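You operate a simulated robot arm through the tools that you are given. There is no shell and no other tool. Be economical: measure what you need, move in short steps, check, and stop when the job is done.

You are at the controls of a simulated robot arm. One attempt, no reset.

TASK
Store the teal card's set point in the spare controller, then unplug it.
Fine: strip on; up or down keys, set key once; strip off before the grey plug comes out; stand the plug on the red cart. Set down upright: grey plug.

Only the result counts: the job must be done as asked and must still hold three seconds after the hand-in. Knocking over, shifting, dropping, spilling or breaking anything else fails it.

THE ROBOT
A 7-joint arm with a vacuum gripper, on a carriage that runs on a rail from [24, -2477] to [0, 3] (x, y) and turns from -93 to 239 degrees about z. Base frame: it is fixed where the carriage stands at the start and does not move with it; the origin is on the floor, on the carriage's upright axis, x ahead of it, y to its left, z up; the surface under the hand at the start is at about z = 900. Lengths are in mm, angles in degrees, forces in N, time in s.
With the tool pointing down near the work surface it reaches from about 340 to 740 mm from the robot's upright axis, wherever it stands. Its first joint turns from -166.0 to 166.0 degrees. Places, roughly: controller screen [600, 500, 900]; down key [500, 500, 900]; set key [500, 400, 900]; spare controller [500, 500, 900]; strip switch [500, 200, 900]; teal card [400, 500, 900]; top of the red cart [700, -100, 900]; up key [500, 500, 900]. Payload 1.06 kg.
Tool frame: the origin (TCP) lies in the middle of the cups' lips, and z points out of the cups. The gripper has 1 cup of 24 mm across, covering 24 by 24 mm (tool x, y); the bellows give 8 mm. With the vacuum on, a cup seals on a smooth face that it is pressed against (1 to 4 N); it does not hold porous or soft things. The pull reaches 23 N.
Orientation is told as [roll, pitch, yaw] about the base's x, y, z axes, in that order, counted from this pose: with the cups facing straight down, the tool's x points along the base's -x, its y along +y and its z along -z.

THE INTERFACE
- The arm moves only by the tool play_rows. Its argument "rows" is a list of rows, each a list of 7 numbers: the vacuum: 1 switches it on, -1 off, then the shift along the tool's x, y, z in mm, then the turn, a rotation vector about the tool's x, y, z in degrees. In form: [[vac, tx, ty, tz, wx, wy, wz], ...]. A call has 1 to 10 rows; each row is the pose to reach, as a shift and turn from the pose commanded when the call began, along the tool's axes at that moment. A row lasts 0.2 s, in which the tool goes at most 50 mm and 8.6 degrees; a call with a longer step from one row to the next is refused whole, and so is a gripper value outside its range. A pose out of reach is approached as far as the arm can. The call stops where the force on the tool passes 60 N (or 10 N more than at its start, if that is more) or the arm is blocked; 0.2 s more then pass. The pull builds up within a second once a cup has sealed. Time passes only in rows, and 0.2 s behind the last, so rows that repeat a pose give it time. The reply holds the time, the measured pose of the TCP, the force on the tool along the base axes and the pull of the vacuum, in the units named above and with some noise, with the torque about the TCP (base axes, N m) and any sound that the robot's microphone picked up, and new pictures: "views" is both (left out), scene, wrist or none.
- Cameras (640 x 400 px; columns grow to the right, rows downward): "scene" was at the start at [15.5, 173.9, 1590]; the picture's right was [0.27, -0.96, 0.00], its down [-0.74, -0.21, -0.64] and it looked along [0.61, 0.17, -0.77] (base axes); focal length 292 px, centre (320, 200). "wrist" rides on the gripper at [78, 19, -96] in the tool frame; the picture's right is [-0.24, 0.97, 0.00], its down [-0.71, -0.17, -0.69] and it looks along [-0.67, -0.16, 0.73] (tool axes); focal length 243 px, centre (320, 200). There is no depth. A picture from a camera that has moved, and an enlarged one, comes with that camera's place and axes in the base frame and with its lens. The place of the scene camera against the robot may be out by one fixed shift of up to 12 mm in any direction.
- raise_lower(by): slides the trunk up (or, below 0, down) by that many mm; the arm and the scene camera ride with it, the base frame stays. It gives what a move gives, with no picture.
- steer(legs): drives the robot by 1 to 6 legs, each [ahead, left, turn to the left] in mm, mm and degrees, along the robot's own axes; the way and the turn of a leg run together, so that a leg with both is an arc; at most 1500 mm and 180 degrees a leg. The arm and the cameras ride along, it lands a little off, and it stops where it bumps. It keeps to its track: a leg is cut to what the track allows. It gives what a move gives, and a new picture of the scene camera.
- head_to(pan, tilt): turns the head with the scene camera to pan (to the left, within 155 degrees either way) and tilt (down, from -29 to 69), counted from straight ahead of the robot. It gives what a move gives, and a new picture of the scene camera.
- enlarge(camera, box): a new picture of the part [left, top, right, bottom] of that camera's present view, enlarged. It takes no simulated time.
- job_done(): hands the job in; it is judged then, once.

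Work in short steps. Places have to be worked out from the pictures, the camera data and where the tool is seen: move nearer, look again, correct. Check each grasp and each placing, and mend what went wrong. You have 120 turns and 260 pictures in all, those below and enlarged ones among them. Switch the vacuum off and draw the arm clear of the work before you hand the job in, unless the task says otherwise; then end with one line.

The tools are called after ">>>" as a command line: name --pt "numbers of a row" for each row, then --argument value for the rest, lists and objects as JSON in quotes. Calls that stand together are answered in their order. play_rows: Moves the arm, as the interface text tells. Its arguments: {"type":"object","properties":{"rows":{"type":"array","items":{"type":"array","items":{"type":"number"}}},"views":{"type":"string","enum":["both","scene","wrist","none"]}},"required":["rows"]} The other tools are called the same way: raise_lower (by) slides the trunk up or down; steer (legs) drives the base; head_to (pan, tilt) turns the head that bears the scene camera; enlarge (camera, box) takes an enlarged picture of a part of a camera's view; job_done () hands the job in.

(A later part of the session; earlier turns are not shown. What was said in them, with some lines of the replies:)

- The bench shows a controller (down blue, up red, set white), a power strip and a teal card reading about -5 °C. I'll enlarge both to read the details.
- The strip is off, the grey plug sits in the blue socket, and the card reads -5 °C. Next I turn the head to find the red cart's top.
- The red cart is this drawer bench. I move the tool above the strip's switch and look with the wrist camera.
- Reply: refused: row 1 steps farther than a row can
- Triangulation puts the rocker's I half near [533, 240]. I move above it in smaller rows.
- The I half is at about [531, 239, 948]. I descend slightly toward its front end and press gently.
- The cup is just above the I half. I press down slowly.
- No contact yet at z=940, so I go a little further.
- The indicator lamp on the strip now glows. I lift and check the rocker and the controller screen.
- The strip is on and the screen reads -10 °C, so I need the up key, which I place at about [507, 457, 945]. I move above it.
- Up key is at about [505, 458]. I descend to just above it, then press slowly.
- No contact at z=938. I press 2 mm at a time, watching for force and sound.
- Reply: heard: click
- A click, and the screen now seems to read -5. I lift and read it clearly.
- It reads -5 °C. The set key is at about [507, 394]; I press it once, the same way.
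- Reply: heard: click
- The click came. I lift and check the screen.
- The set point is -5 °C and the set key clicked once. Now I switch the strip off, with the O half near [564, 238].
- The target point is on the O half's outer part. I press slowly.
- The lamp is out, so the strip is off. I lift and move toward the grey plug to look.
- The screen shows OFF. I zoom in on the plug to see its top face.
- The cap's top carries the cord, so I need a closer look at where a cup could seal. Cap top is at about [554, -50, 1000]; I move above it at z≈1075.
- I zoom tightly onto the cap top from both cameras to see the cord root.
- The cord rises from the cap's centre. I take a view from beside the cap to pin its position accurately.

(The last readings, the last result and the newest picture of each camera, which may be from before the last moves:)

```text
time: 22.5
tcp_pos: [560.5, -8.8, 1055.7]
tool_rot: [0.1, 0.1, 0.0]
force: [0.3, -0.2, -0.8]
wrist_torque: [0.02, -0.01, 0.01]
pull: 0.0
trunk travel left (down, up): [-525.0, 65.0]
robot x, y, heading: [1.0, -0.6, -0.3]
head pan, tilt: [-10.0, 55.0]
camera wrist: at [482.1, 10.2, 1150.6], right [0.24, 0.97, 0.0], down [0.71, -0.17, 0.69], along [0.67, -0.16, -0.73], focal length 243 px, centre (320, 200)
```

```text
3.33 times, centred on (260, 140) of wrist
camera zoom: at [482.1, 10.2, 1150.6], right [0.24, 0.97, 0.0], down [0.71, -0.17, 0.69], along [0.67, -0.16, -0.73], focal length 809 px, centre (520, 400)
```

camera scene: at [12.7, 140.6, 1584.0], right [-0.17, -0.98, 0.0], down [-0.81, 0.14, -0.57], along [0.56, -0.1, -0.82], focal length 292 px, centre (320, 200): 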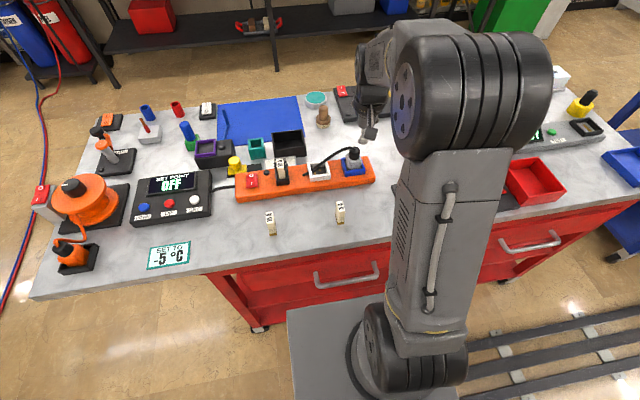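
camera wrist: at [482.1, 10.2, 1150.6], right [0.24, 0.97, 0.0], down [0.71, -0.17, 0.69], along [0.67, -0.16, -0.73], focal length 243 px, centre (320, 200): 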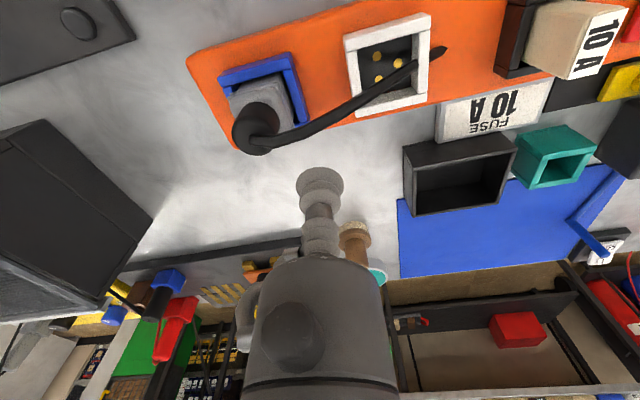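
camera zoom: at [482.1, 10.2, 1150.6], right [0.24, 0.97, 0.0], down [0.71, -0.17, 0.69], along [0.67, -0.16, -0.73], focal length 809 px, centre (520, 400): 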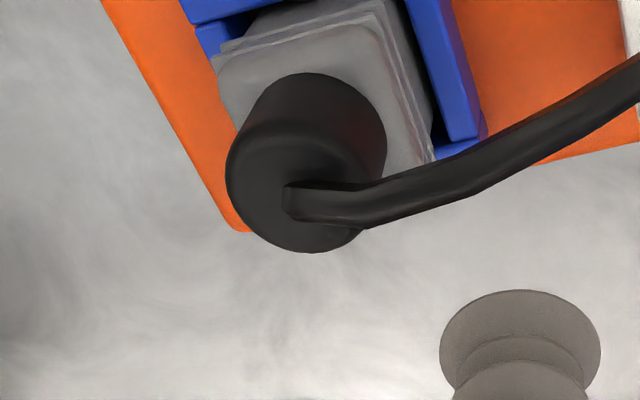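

The cap centre is at about [555, -56] with its top near z 990. I test a gentle press with the vacuum on to see whether the cup seals there at all.

>>> play_rows --pt "1 3 -24 0 0 0 0" --pt "1 6 -48 0 0 0 0" --pt "1 6 -48 25 0 0 0" --pt "1 6 -48 40 0 0 0" --pt "1 6 -48 40 0 0 0" --views "both"

>>> enlarge --camera "scene" --box '[338, 142, 370, 178]'

>>> enlarge --camera "wrist" --box '[260, 100, 400, 220]'

```text
time: 23.7
tcp_pos: [554.2, -54.9, 1015.6]
tool_rot: [0.0, -0.1, 0.0]
force: [0.9, 0.0, 0.4]
wrist_torque: [-0.02, -0.01, 0.0]
pull: 0.0
trunk travel left (down, up): [-525.0, 65.0]
robot x, y, heading: [-2.9, -4.6, 0.2]
head pan, tilt: [-10.0, 55.0]
camera scene: at [12.7, 140.6, 1584.0], right [-0.17, -0.98, 0.0], down [-0.81, 0.14, -0.57], along [0.56, -0.1, -0.82], focal length 292 px, centre (320, 200)
camera wrist: at [475.9, -36.3, 1111.0], right [0.24, 0.97, 0.0], down [0.71, -0.17, 0.69], along [0.67, -0.16, -0.73], focal length 243 px, centre (320, 200)
```

scene: 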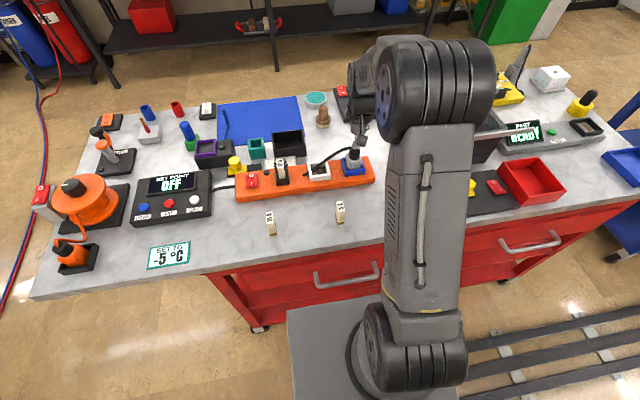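
wrist: 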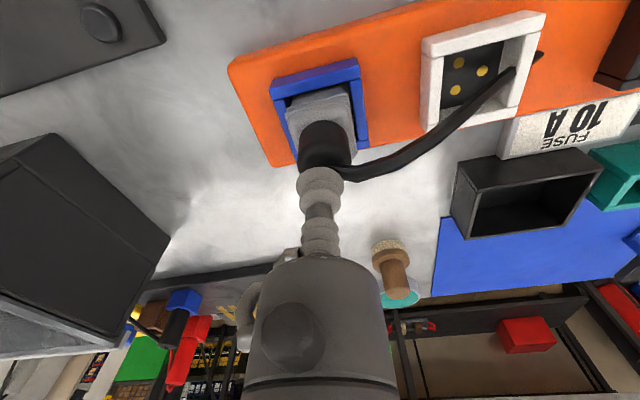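

```text
11.11 times, centred on (354, 160) of scene
camera zoom: at [12.7, 140.6, 1584.0], right [-0.17, -0.98, 0.0], down [-0.81, 0.14, -0.57], along [0.56, -0.1, -0.82], focal length 3239 px, centre (-58, 644)
```

zoom: 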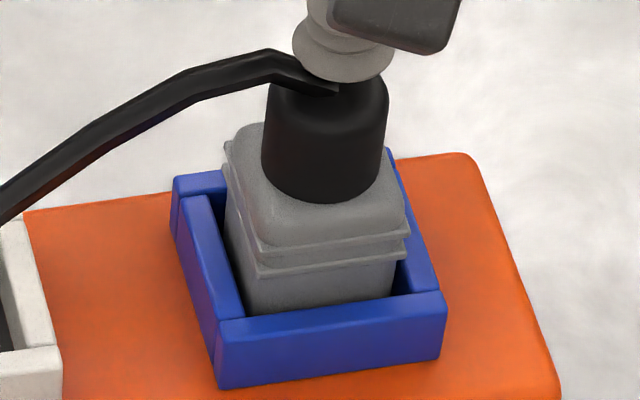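

```text
3.33 times, centred on (330, 160) of wrist
camera zoom: at [475.9, -36.3, 1111.0], right [0.24, 0.97, 0.0], down [0.71, -0.17, 0.69], along [0.67, -0.16, -0.73], focal length 809 px, centre (287, 333)
```

zoom: 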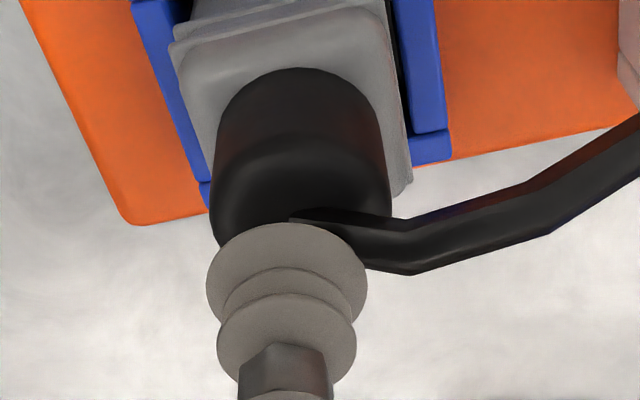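

The cup needs about 3 mm more toward +y. I descend slowly with the vacuum on.

>>> play_rows --pt "1 0 2 5 0 0 0" --pt "1 0 2 9 0 0 0" --pt "1 0 2 12 0 0 0" --pt "1 0 2 15 0 0 0" --pt "1 0 2 15 0 0 0" --views "none"

```text
time: 24.9
tcp_pos: [554.8, -54.2, 999.5]
tool_rot: [0.0, -0.2, 0.0]
force: [5.1, 1.7, 19.0]
wrist_torque: [-0.01, 0.03, -0.02]
pull: 23.4
trunk travel left (down, up): [-525.0, 65.0]
robot x, y, heading: [-2.3, 2.0, 0.3]
head pan, tilt: [-10.0, 55.0]
```

Sealed with pull 23.4 N. I now draw the plug straight up slowly.

>>> play_rows --pt "1 0 0 -6 0 0 0" --pt "1 0 0 -12 0 0 0" --pt "1 0 0 -20 0 0 0" --pt "1 0 0 -30 0 0 0" --pt "1 0 0 -40 0 0 0" --pt "1 0 0 -40 0 0 0" --views "both"

>>> enlarge --camera "scene" --box '[300, 125, 390, 195]'

```text
time: 26.3
tcp_pos: [552.6, -54.4, 1038.9]
tool_rot: [-0.1, 0.1, 0.0]
force: [-0.1, 0.6, -0.9]
wrist_torque: [0.0, -0.02, -0.05]
pull: 22.1
trunk travel left (down, up): [-525.0, 65.0]
robot x, y, heading: [-1.0, -0.4, 0.0]
head pan, tilt: [-10.0, 55.0]
camera scene: at [12.7, 140.6, 1584.0], right [-0.17, -0.98, 0.0], down [-0.81, 0.14, -0.57], along [0.56, -0.1, -0.82], focal length 292 px, centre (320, 200)
camera wrist: at [474.8, -35.8, 1134.9], right [0.24, 0.97, 0.0], down [0.71, -0.17, 0.69], along [0.67, -0.16, -0.73], focal length 243 px, centre (320, 200)
```

scene: 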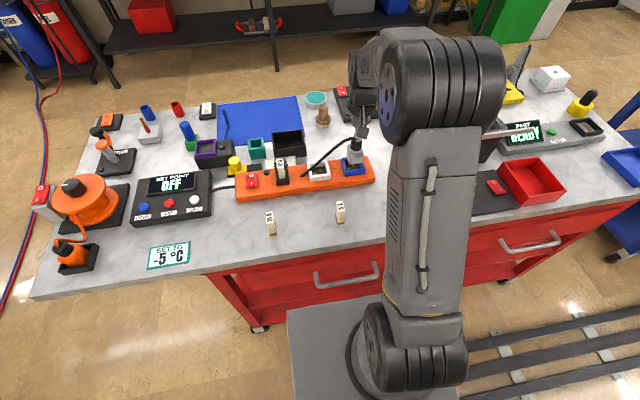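
wrist: 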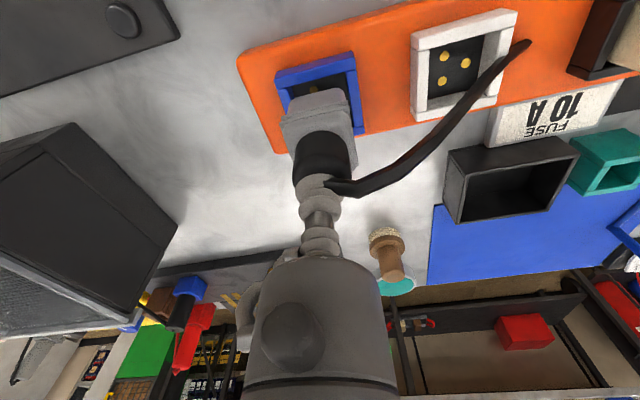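

```text
5.71 times, centred on (345, 160) of scene
camera zoom: at [12.7, 140.6, 1584.0], right [-0.17, -0.98, 0.0], down [-0.81, 0.14, -0.57], along [0.56, -0.1, -0.82], focal length 1666 px, centre (177, 429)
```

zoom: 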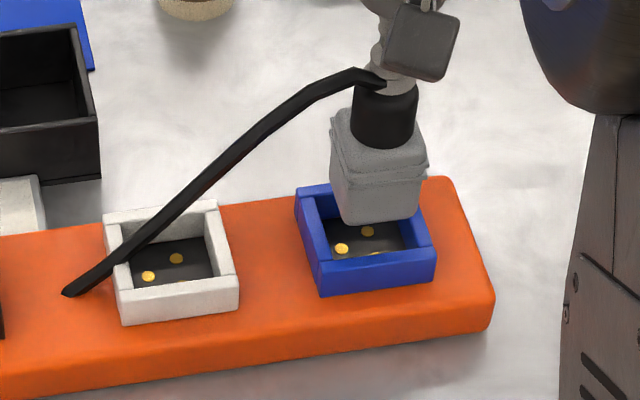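

The plug is out and the cord appears anchored at the strip near [549, 100, 930], so I stay close to it. The area behind the strip around [640, -25] is clear; I move there before lowering.

>>> play_rows --pt "1 -15 8 0 0 0 0" --pt "1 -32 14 0 0 0 0" --pt "1 -50 20 0 0 0 0" --pt "1 -70 25 3 0 0 0" --pt "1 -87 29 8 0 0 0" --pt "1 -87 29 20 0 0 0" --pt "1 -87 29 20 0 0 0" --views "both"

>>> enlarge --camera "scene" --box '[290, 110, 390, 190]'

>>> enlarge --camera "wrist" --box '[220, 60, 420, 220]'

```text
time: 27.9
tcp_pos: [641.1, -26.0, 1018.6]
tool_rot: [0.0, 0.0, 0.0]
force: [0.8, -0.5, 0.0]
wrist_torque: [0.03, 0.0, -0.01]
pull: 23.1
trunk travel left (down, up): [-525.0, 65.0]
robot x, y, heading: [-2.1, 0.4, 0.1]
head pan, tilt: [-10.0, 55.0]
camera scene: at [12.8, 140.6, 1584.0], right [-0.17, -0.98, 0.0], down [-0.81, 0.14, -0.57], along [0.56, -0.1, -0.82], focal length 292 px, centre (320, 200)
camera wrist: at [562.8, -7.2, 1114.3], right [0.24, 0.97, 0.0], down [0.71, -0.17, 0.68], along [0.67, -0.16, -0.73], focal length 243 px, centre (320, 200)
```

scene: 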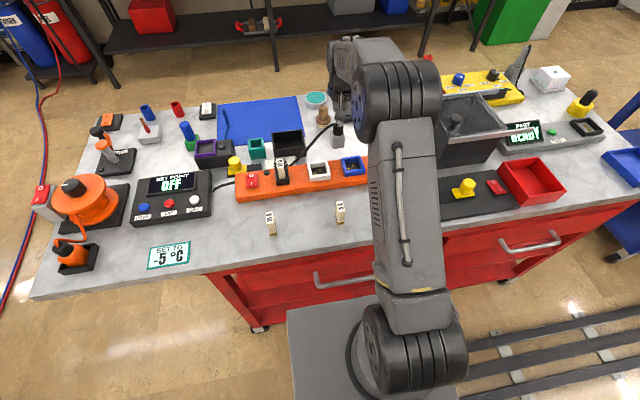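
wrist: 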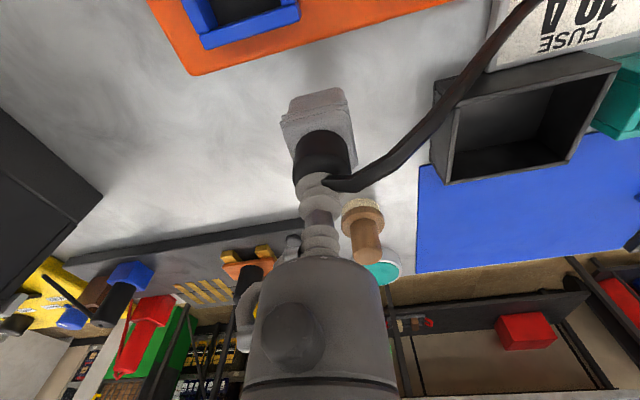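

```text
5.00 times, centred on (340, 150) of scene
camera zoom: at [12.8, 140.6, 1584.0], right [-0.17, -0.98, 0.0], down [-0.81, 0.14, -0.57], along [0.56, -0.1, -0.82], focal length 1458 px, centre (220, 450)
```

zoom: 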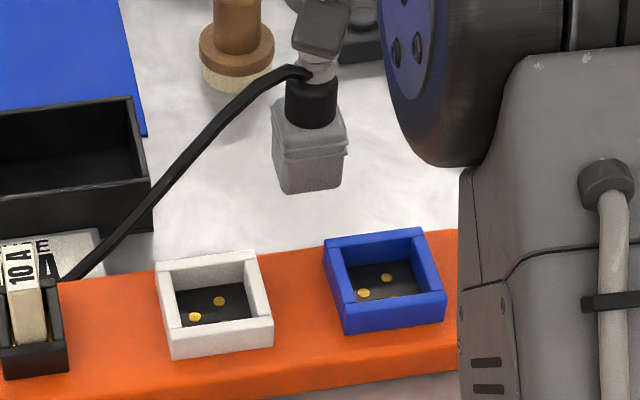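

```text
2.50 times, centred on (320, 140) of wrist
camera zoom: at [562.8, -7.2, 1114.3], right [0.24, 0.97, 0.0], down [0.71, -0.17, 0.68], along [0.67, -0.16, -0.73], focal length 606 px, centre (320, 350)
```

zoom: 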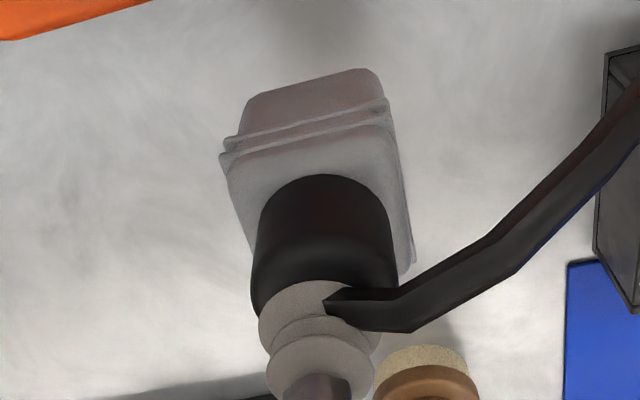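

The cord moves rigidly with the plug and would overlap the black box here, so I shift about 80 mm toward -y, where the bench is clear on both sides.

>>> play_rows --pt "1 -3 -25 0 0 0 0" --pt "1 -6 -50 0 0 0 0" --pt "1 -9 -78 0 0 0 0" --pt "1 -9 -78 20 0 0 0" --pt "1 -9 -78 35 0 0 0" --pt "1 -9 -78 35 0 0 0" --views "both"

>>> enlarge --camera "scene" --box '[290, 100, 390, 180]'

```text
time: 29.3
tcp_pos: [650.1, -104.5, 984.1]
tool_rot: [0.0, 0.0, 0.0]
force: [-0.2, 0.0, -1.2]
wrist_torque: [-0.02, -0.01, 0.02]
pull: 23.3
trunk travel left (down, up): [-525.0, 65.0]
robot x, y, heading: [-1.6, 2.8, -0.3]
head pan, tilt: [-10.0, 55.0]
camera scene: at [12.8, 140.6, 1584.0], right [-0.17, -0.98, 0.0], down [-0.81, 0.14, -0.57], along [0.56, -0.1, -0.82], focal length 292 px, centre (320, 200)
camera wrist: at [571.1, -85.0, 1079.5], right [0.24, 0.97, 0.0], down [0.71, -0.17, 0.69], along [0.67, -0.16, -0.73], focal length 243 px, centre (320, 200)
```

scene: 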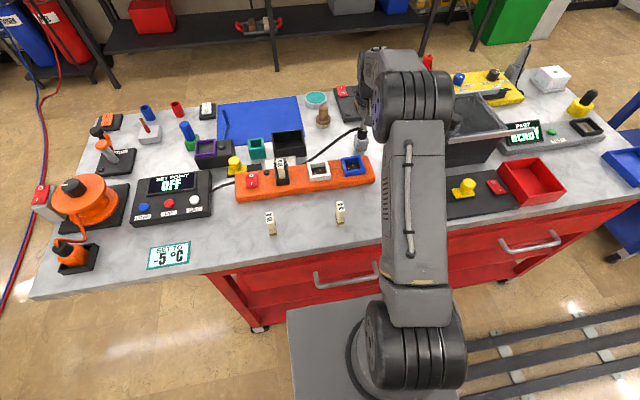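
wrist: 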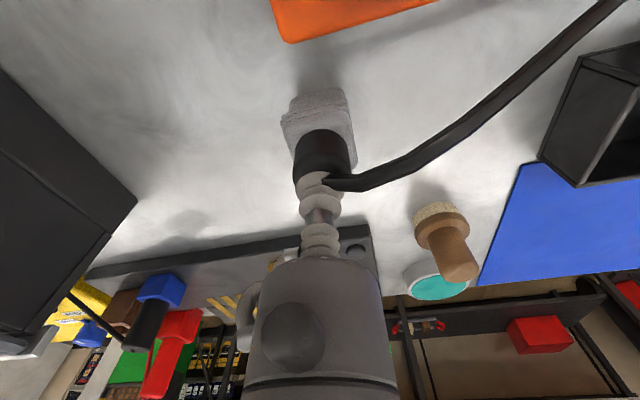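

```text
5.00 times, centred on (340, 140) of scene
camera zoom: at [12.8, 140.6, 1584.0], right [-0.17, -0.98, 0.0], down [-0.81, 0.14, -0.57], along [0.56, -0.1, -0.82], focal length 1458 px, centre (220, 500)
```

zoom: 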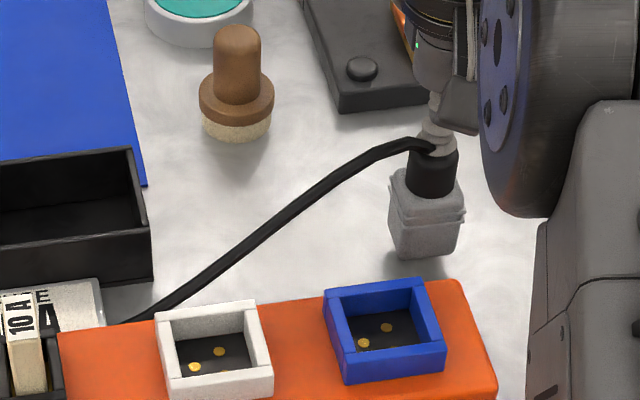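

The cord is just a flexible line running back toward the controller, with no load on the tool. The spot [650, -104] is clear, so I lower slowly to contact.

>>> play_rows --pt "1 0 0 4 0 0 0" --pt "1 0 0 8 0 0 0" --pt "1 0 0 12 0 0 0" --pt "1 0 0 15 0 0 0" --pt "1 0 0 15 0 0 0" --views "wrist"

>>> enlarge --camera "scene" --box '[340, 120, 380, 160]'

```text
time: 30.5
tcp_pos: [650.7, -103.8, 971.5]
tool_rot: [0.0, -0.3, 0.0]
force: [4.3, -0.4, 19.3]
wrist_torque: [0.03, 0.1, 0.0]
pull: 22.7
trunk travel left (down, up): [-525.0, 65.0]
robot x, y, heading: [-0.5, 3.0, 0.2]
head pan, tilt: [-10.0, 55.0]
camera wrist: at [570.9, -85.0, 1066.9], right [0.24, 0.97, 0.0], down [0.7, -0.17, 0.69], along [0.67, -0.16, -0.73], focal length 243 px, centre (320, 200)
```

wrist: 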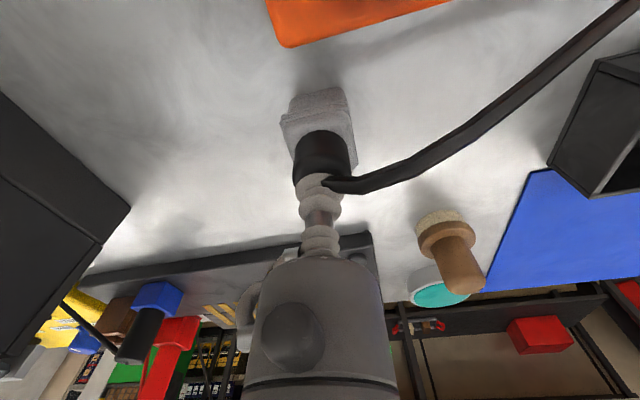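

```text
10.00 times, centred on (360, 140) of scene
camera zoom: at [11.5, 140.8, 1584.2], right [-0.17, -0.98, 0.0], down [-0.81, 0.14, -0.57], along [0.57, -0.1, -0.82], focal length 2915 px, centre (-80, 800)
```

zoom: 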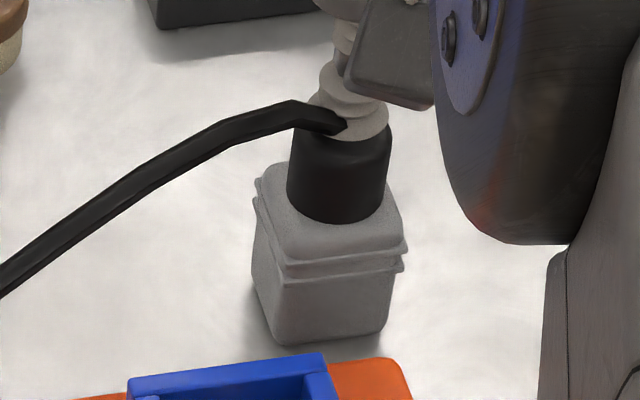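

The plug stands on the bench (19 N contact). I back off slightly, release the vacuum, wait, then rise.

>>> play_rows --pt "1 0 0 -2 0 0 0" --pt "-1 0 0 -2 0 0 0" --pt "-1 0 0 -2 0 0 0" --pt "-1 0 0 -2 0 0 0" --pt "-1 0 0 -2 0 0 0" --pt "-1 0 0 -2 0 0 0" --pt "-1 0 0 -4 0 0 0" --views "none"

>>> play_rows --pt "-1 0 0 -4 0 0 0" --pt "-1 0 0 -10 0 0 0" --pt "-1 0 0 -30 0 0 0" --pt "-1 0 0 -70 0 0 0" --pt "-1 0 0 -110 0 0 0" --pt "-1 20 0 -150 0 0 0" --pt "-1 40 0 -180 0 0 0" --pt "-1 40 0 -180 0 0 0" --views "both"

>>> enlarge --camera "scene" --box '[290, 100, 390, 180]'

```text
time: 32.1
tcp_pos: [651.1, -104.3, 974.0]
tool_rot: [0.1, 0.0, 0.0]
force: [0.0, -0.5, 1.6]
wrist_torque: [0.02, -0.04, -0.03]
pull: 0.1
trunk travel left (down, up): [-525.0, 65.0]
robot x, y, heading: [-0.2, -1.8, -0.2]
head pan, tilt: [-10.0, 55.0]
```

```text
time: 33.9
tcp_pos: [611.0, -103.8, 1150.0]
tool_rot: [0.0, 0.0, 0.1]
force: [0.5, -0.4, 0.1]
wrist_torque: [-0.01, -0.02, -0.01]
pull: 0.2
trunk travel left (down, up): [-525.0, 65.0]
robot x, y, heading: [-1.7, 3.0, 0.0]
head pan, tilt: [-10.0, 55.0]
camera scene: at [12.4, 140.6, 1584.0], right [-0.17, -0.98, 0.0], down [-0.81, 0.14, -0.57], along [0.56, -0.1, -0.82], focal length 292 px, centre (320, 200)
camera wrist: at [532.6, -85.7, 1245.9], right [0.24, 0.97, 0.0], down [0.71, -0.17, 0.68], along [0.67, -0.16, -0.73], focal length 243 px, centre (320, 200)
```

scene: 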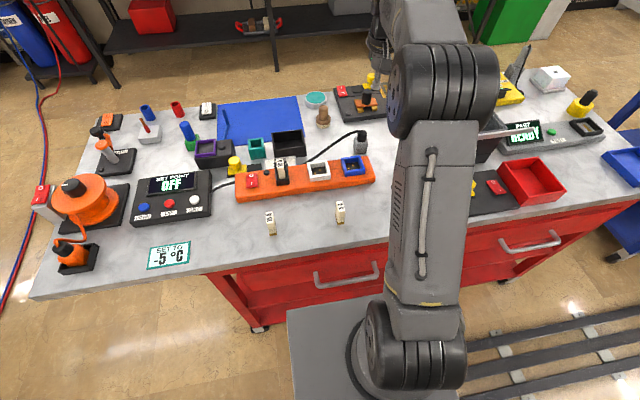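
wrist: 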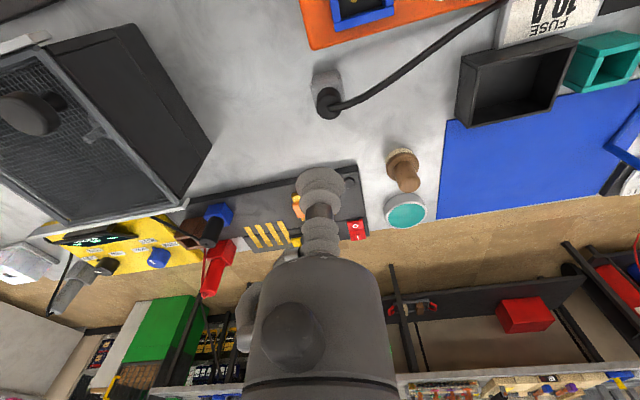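

```text
5.00 times, centred on (340, 140) of scene
camera zoom: at [12.4, 140.6, 1584.0], right [-0.17, -0.98, 0.0], down [-0.81, 0.14, -0.57], along [0.56, -0.1, -0.82], focal length 1458 px, centre (220, 500)
```

zoom: 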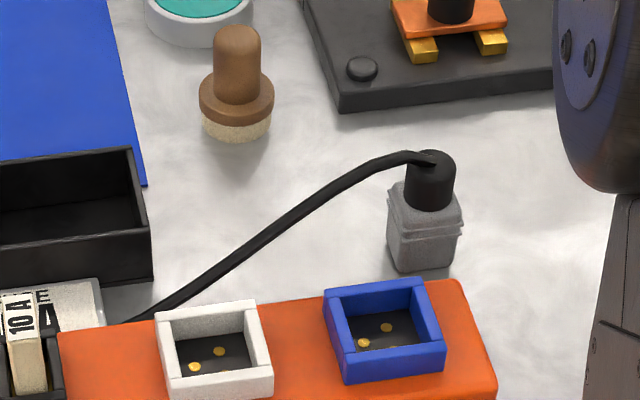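

The plug stands upright on its own and the arm is clear. One last check of the strip switch and the rest of the bench.

>>> enlarge --camera "scene" --box '[120, 130, 300, 250]'

```text
3.33 times, centred on (210, 190) of scene
camera zoom: at [12.4, 140.6, 1584.0], right [-0.17, -0.98, 0.0], down [-0.81, 0.14, -0.57], along [0.56, -0.1, -0.82], focal length 972 px, centre (687, 233)
```

zoom: 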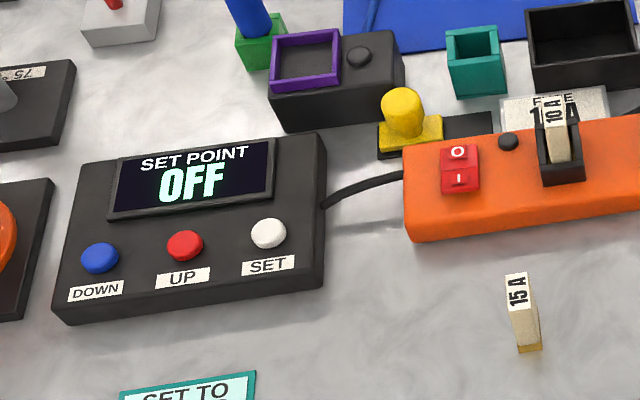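

The strip is off, the lamp is dark and nothing else has moved. I hand the job in.

>>> job_done

```text
The job is handed in.
```

I set the spare controller to -5 °C from the teal card and pressed the set key once. It clicked, but the screen showed no separate message that the value was stored. I then switched the strip off, pulled out the grey plug and stood it upright on the red cart.
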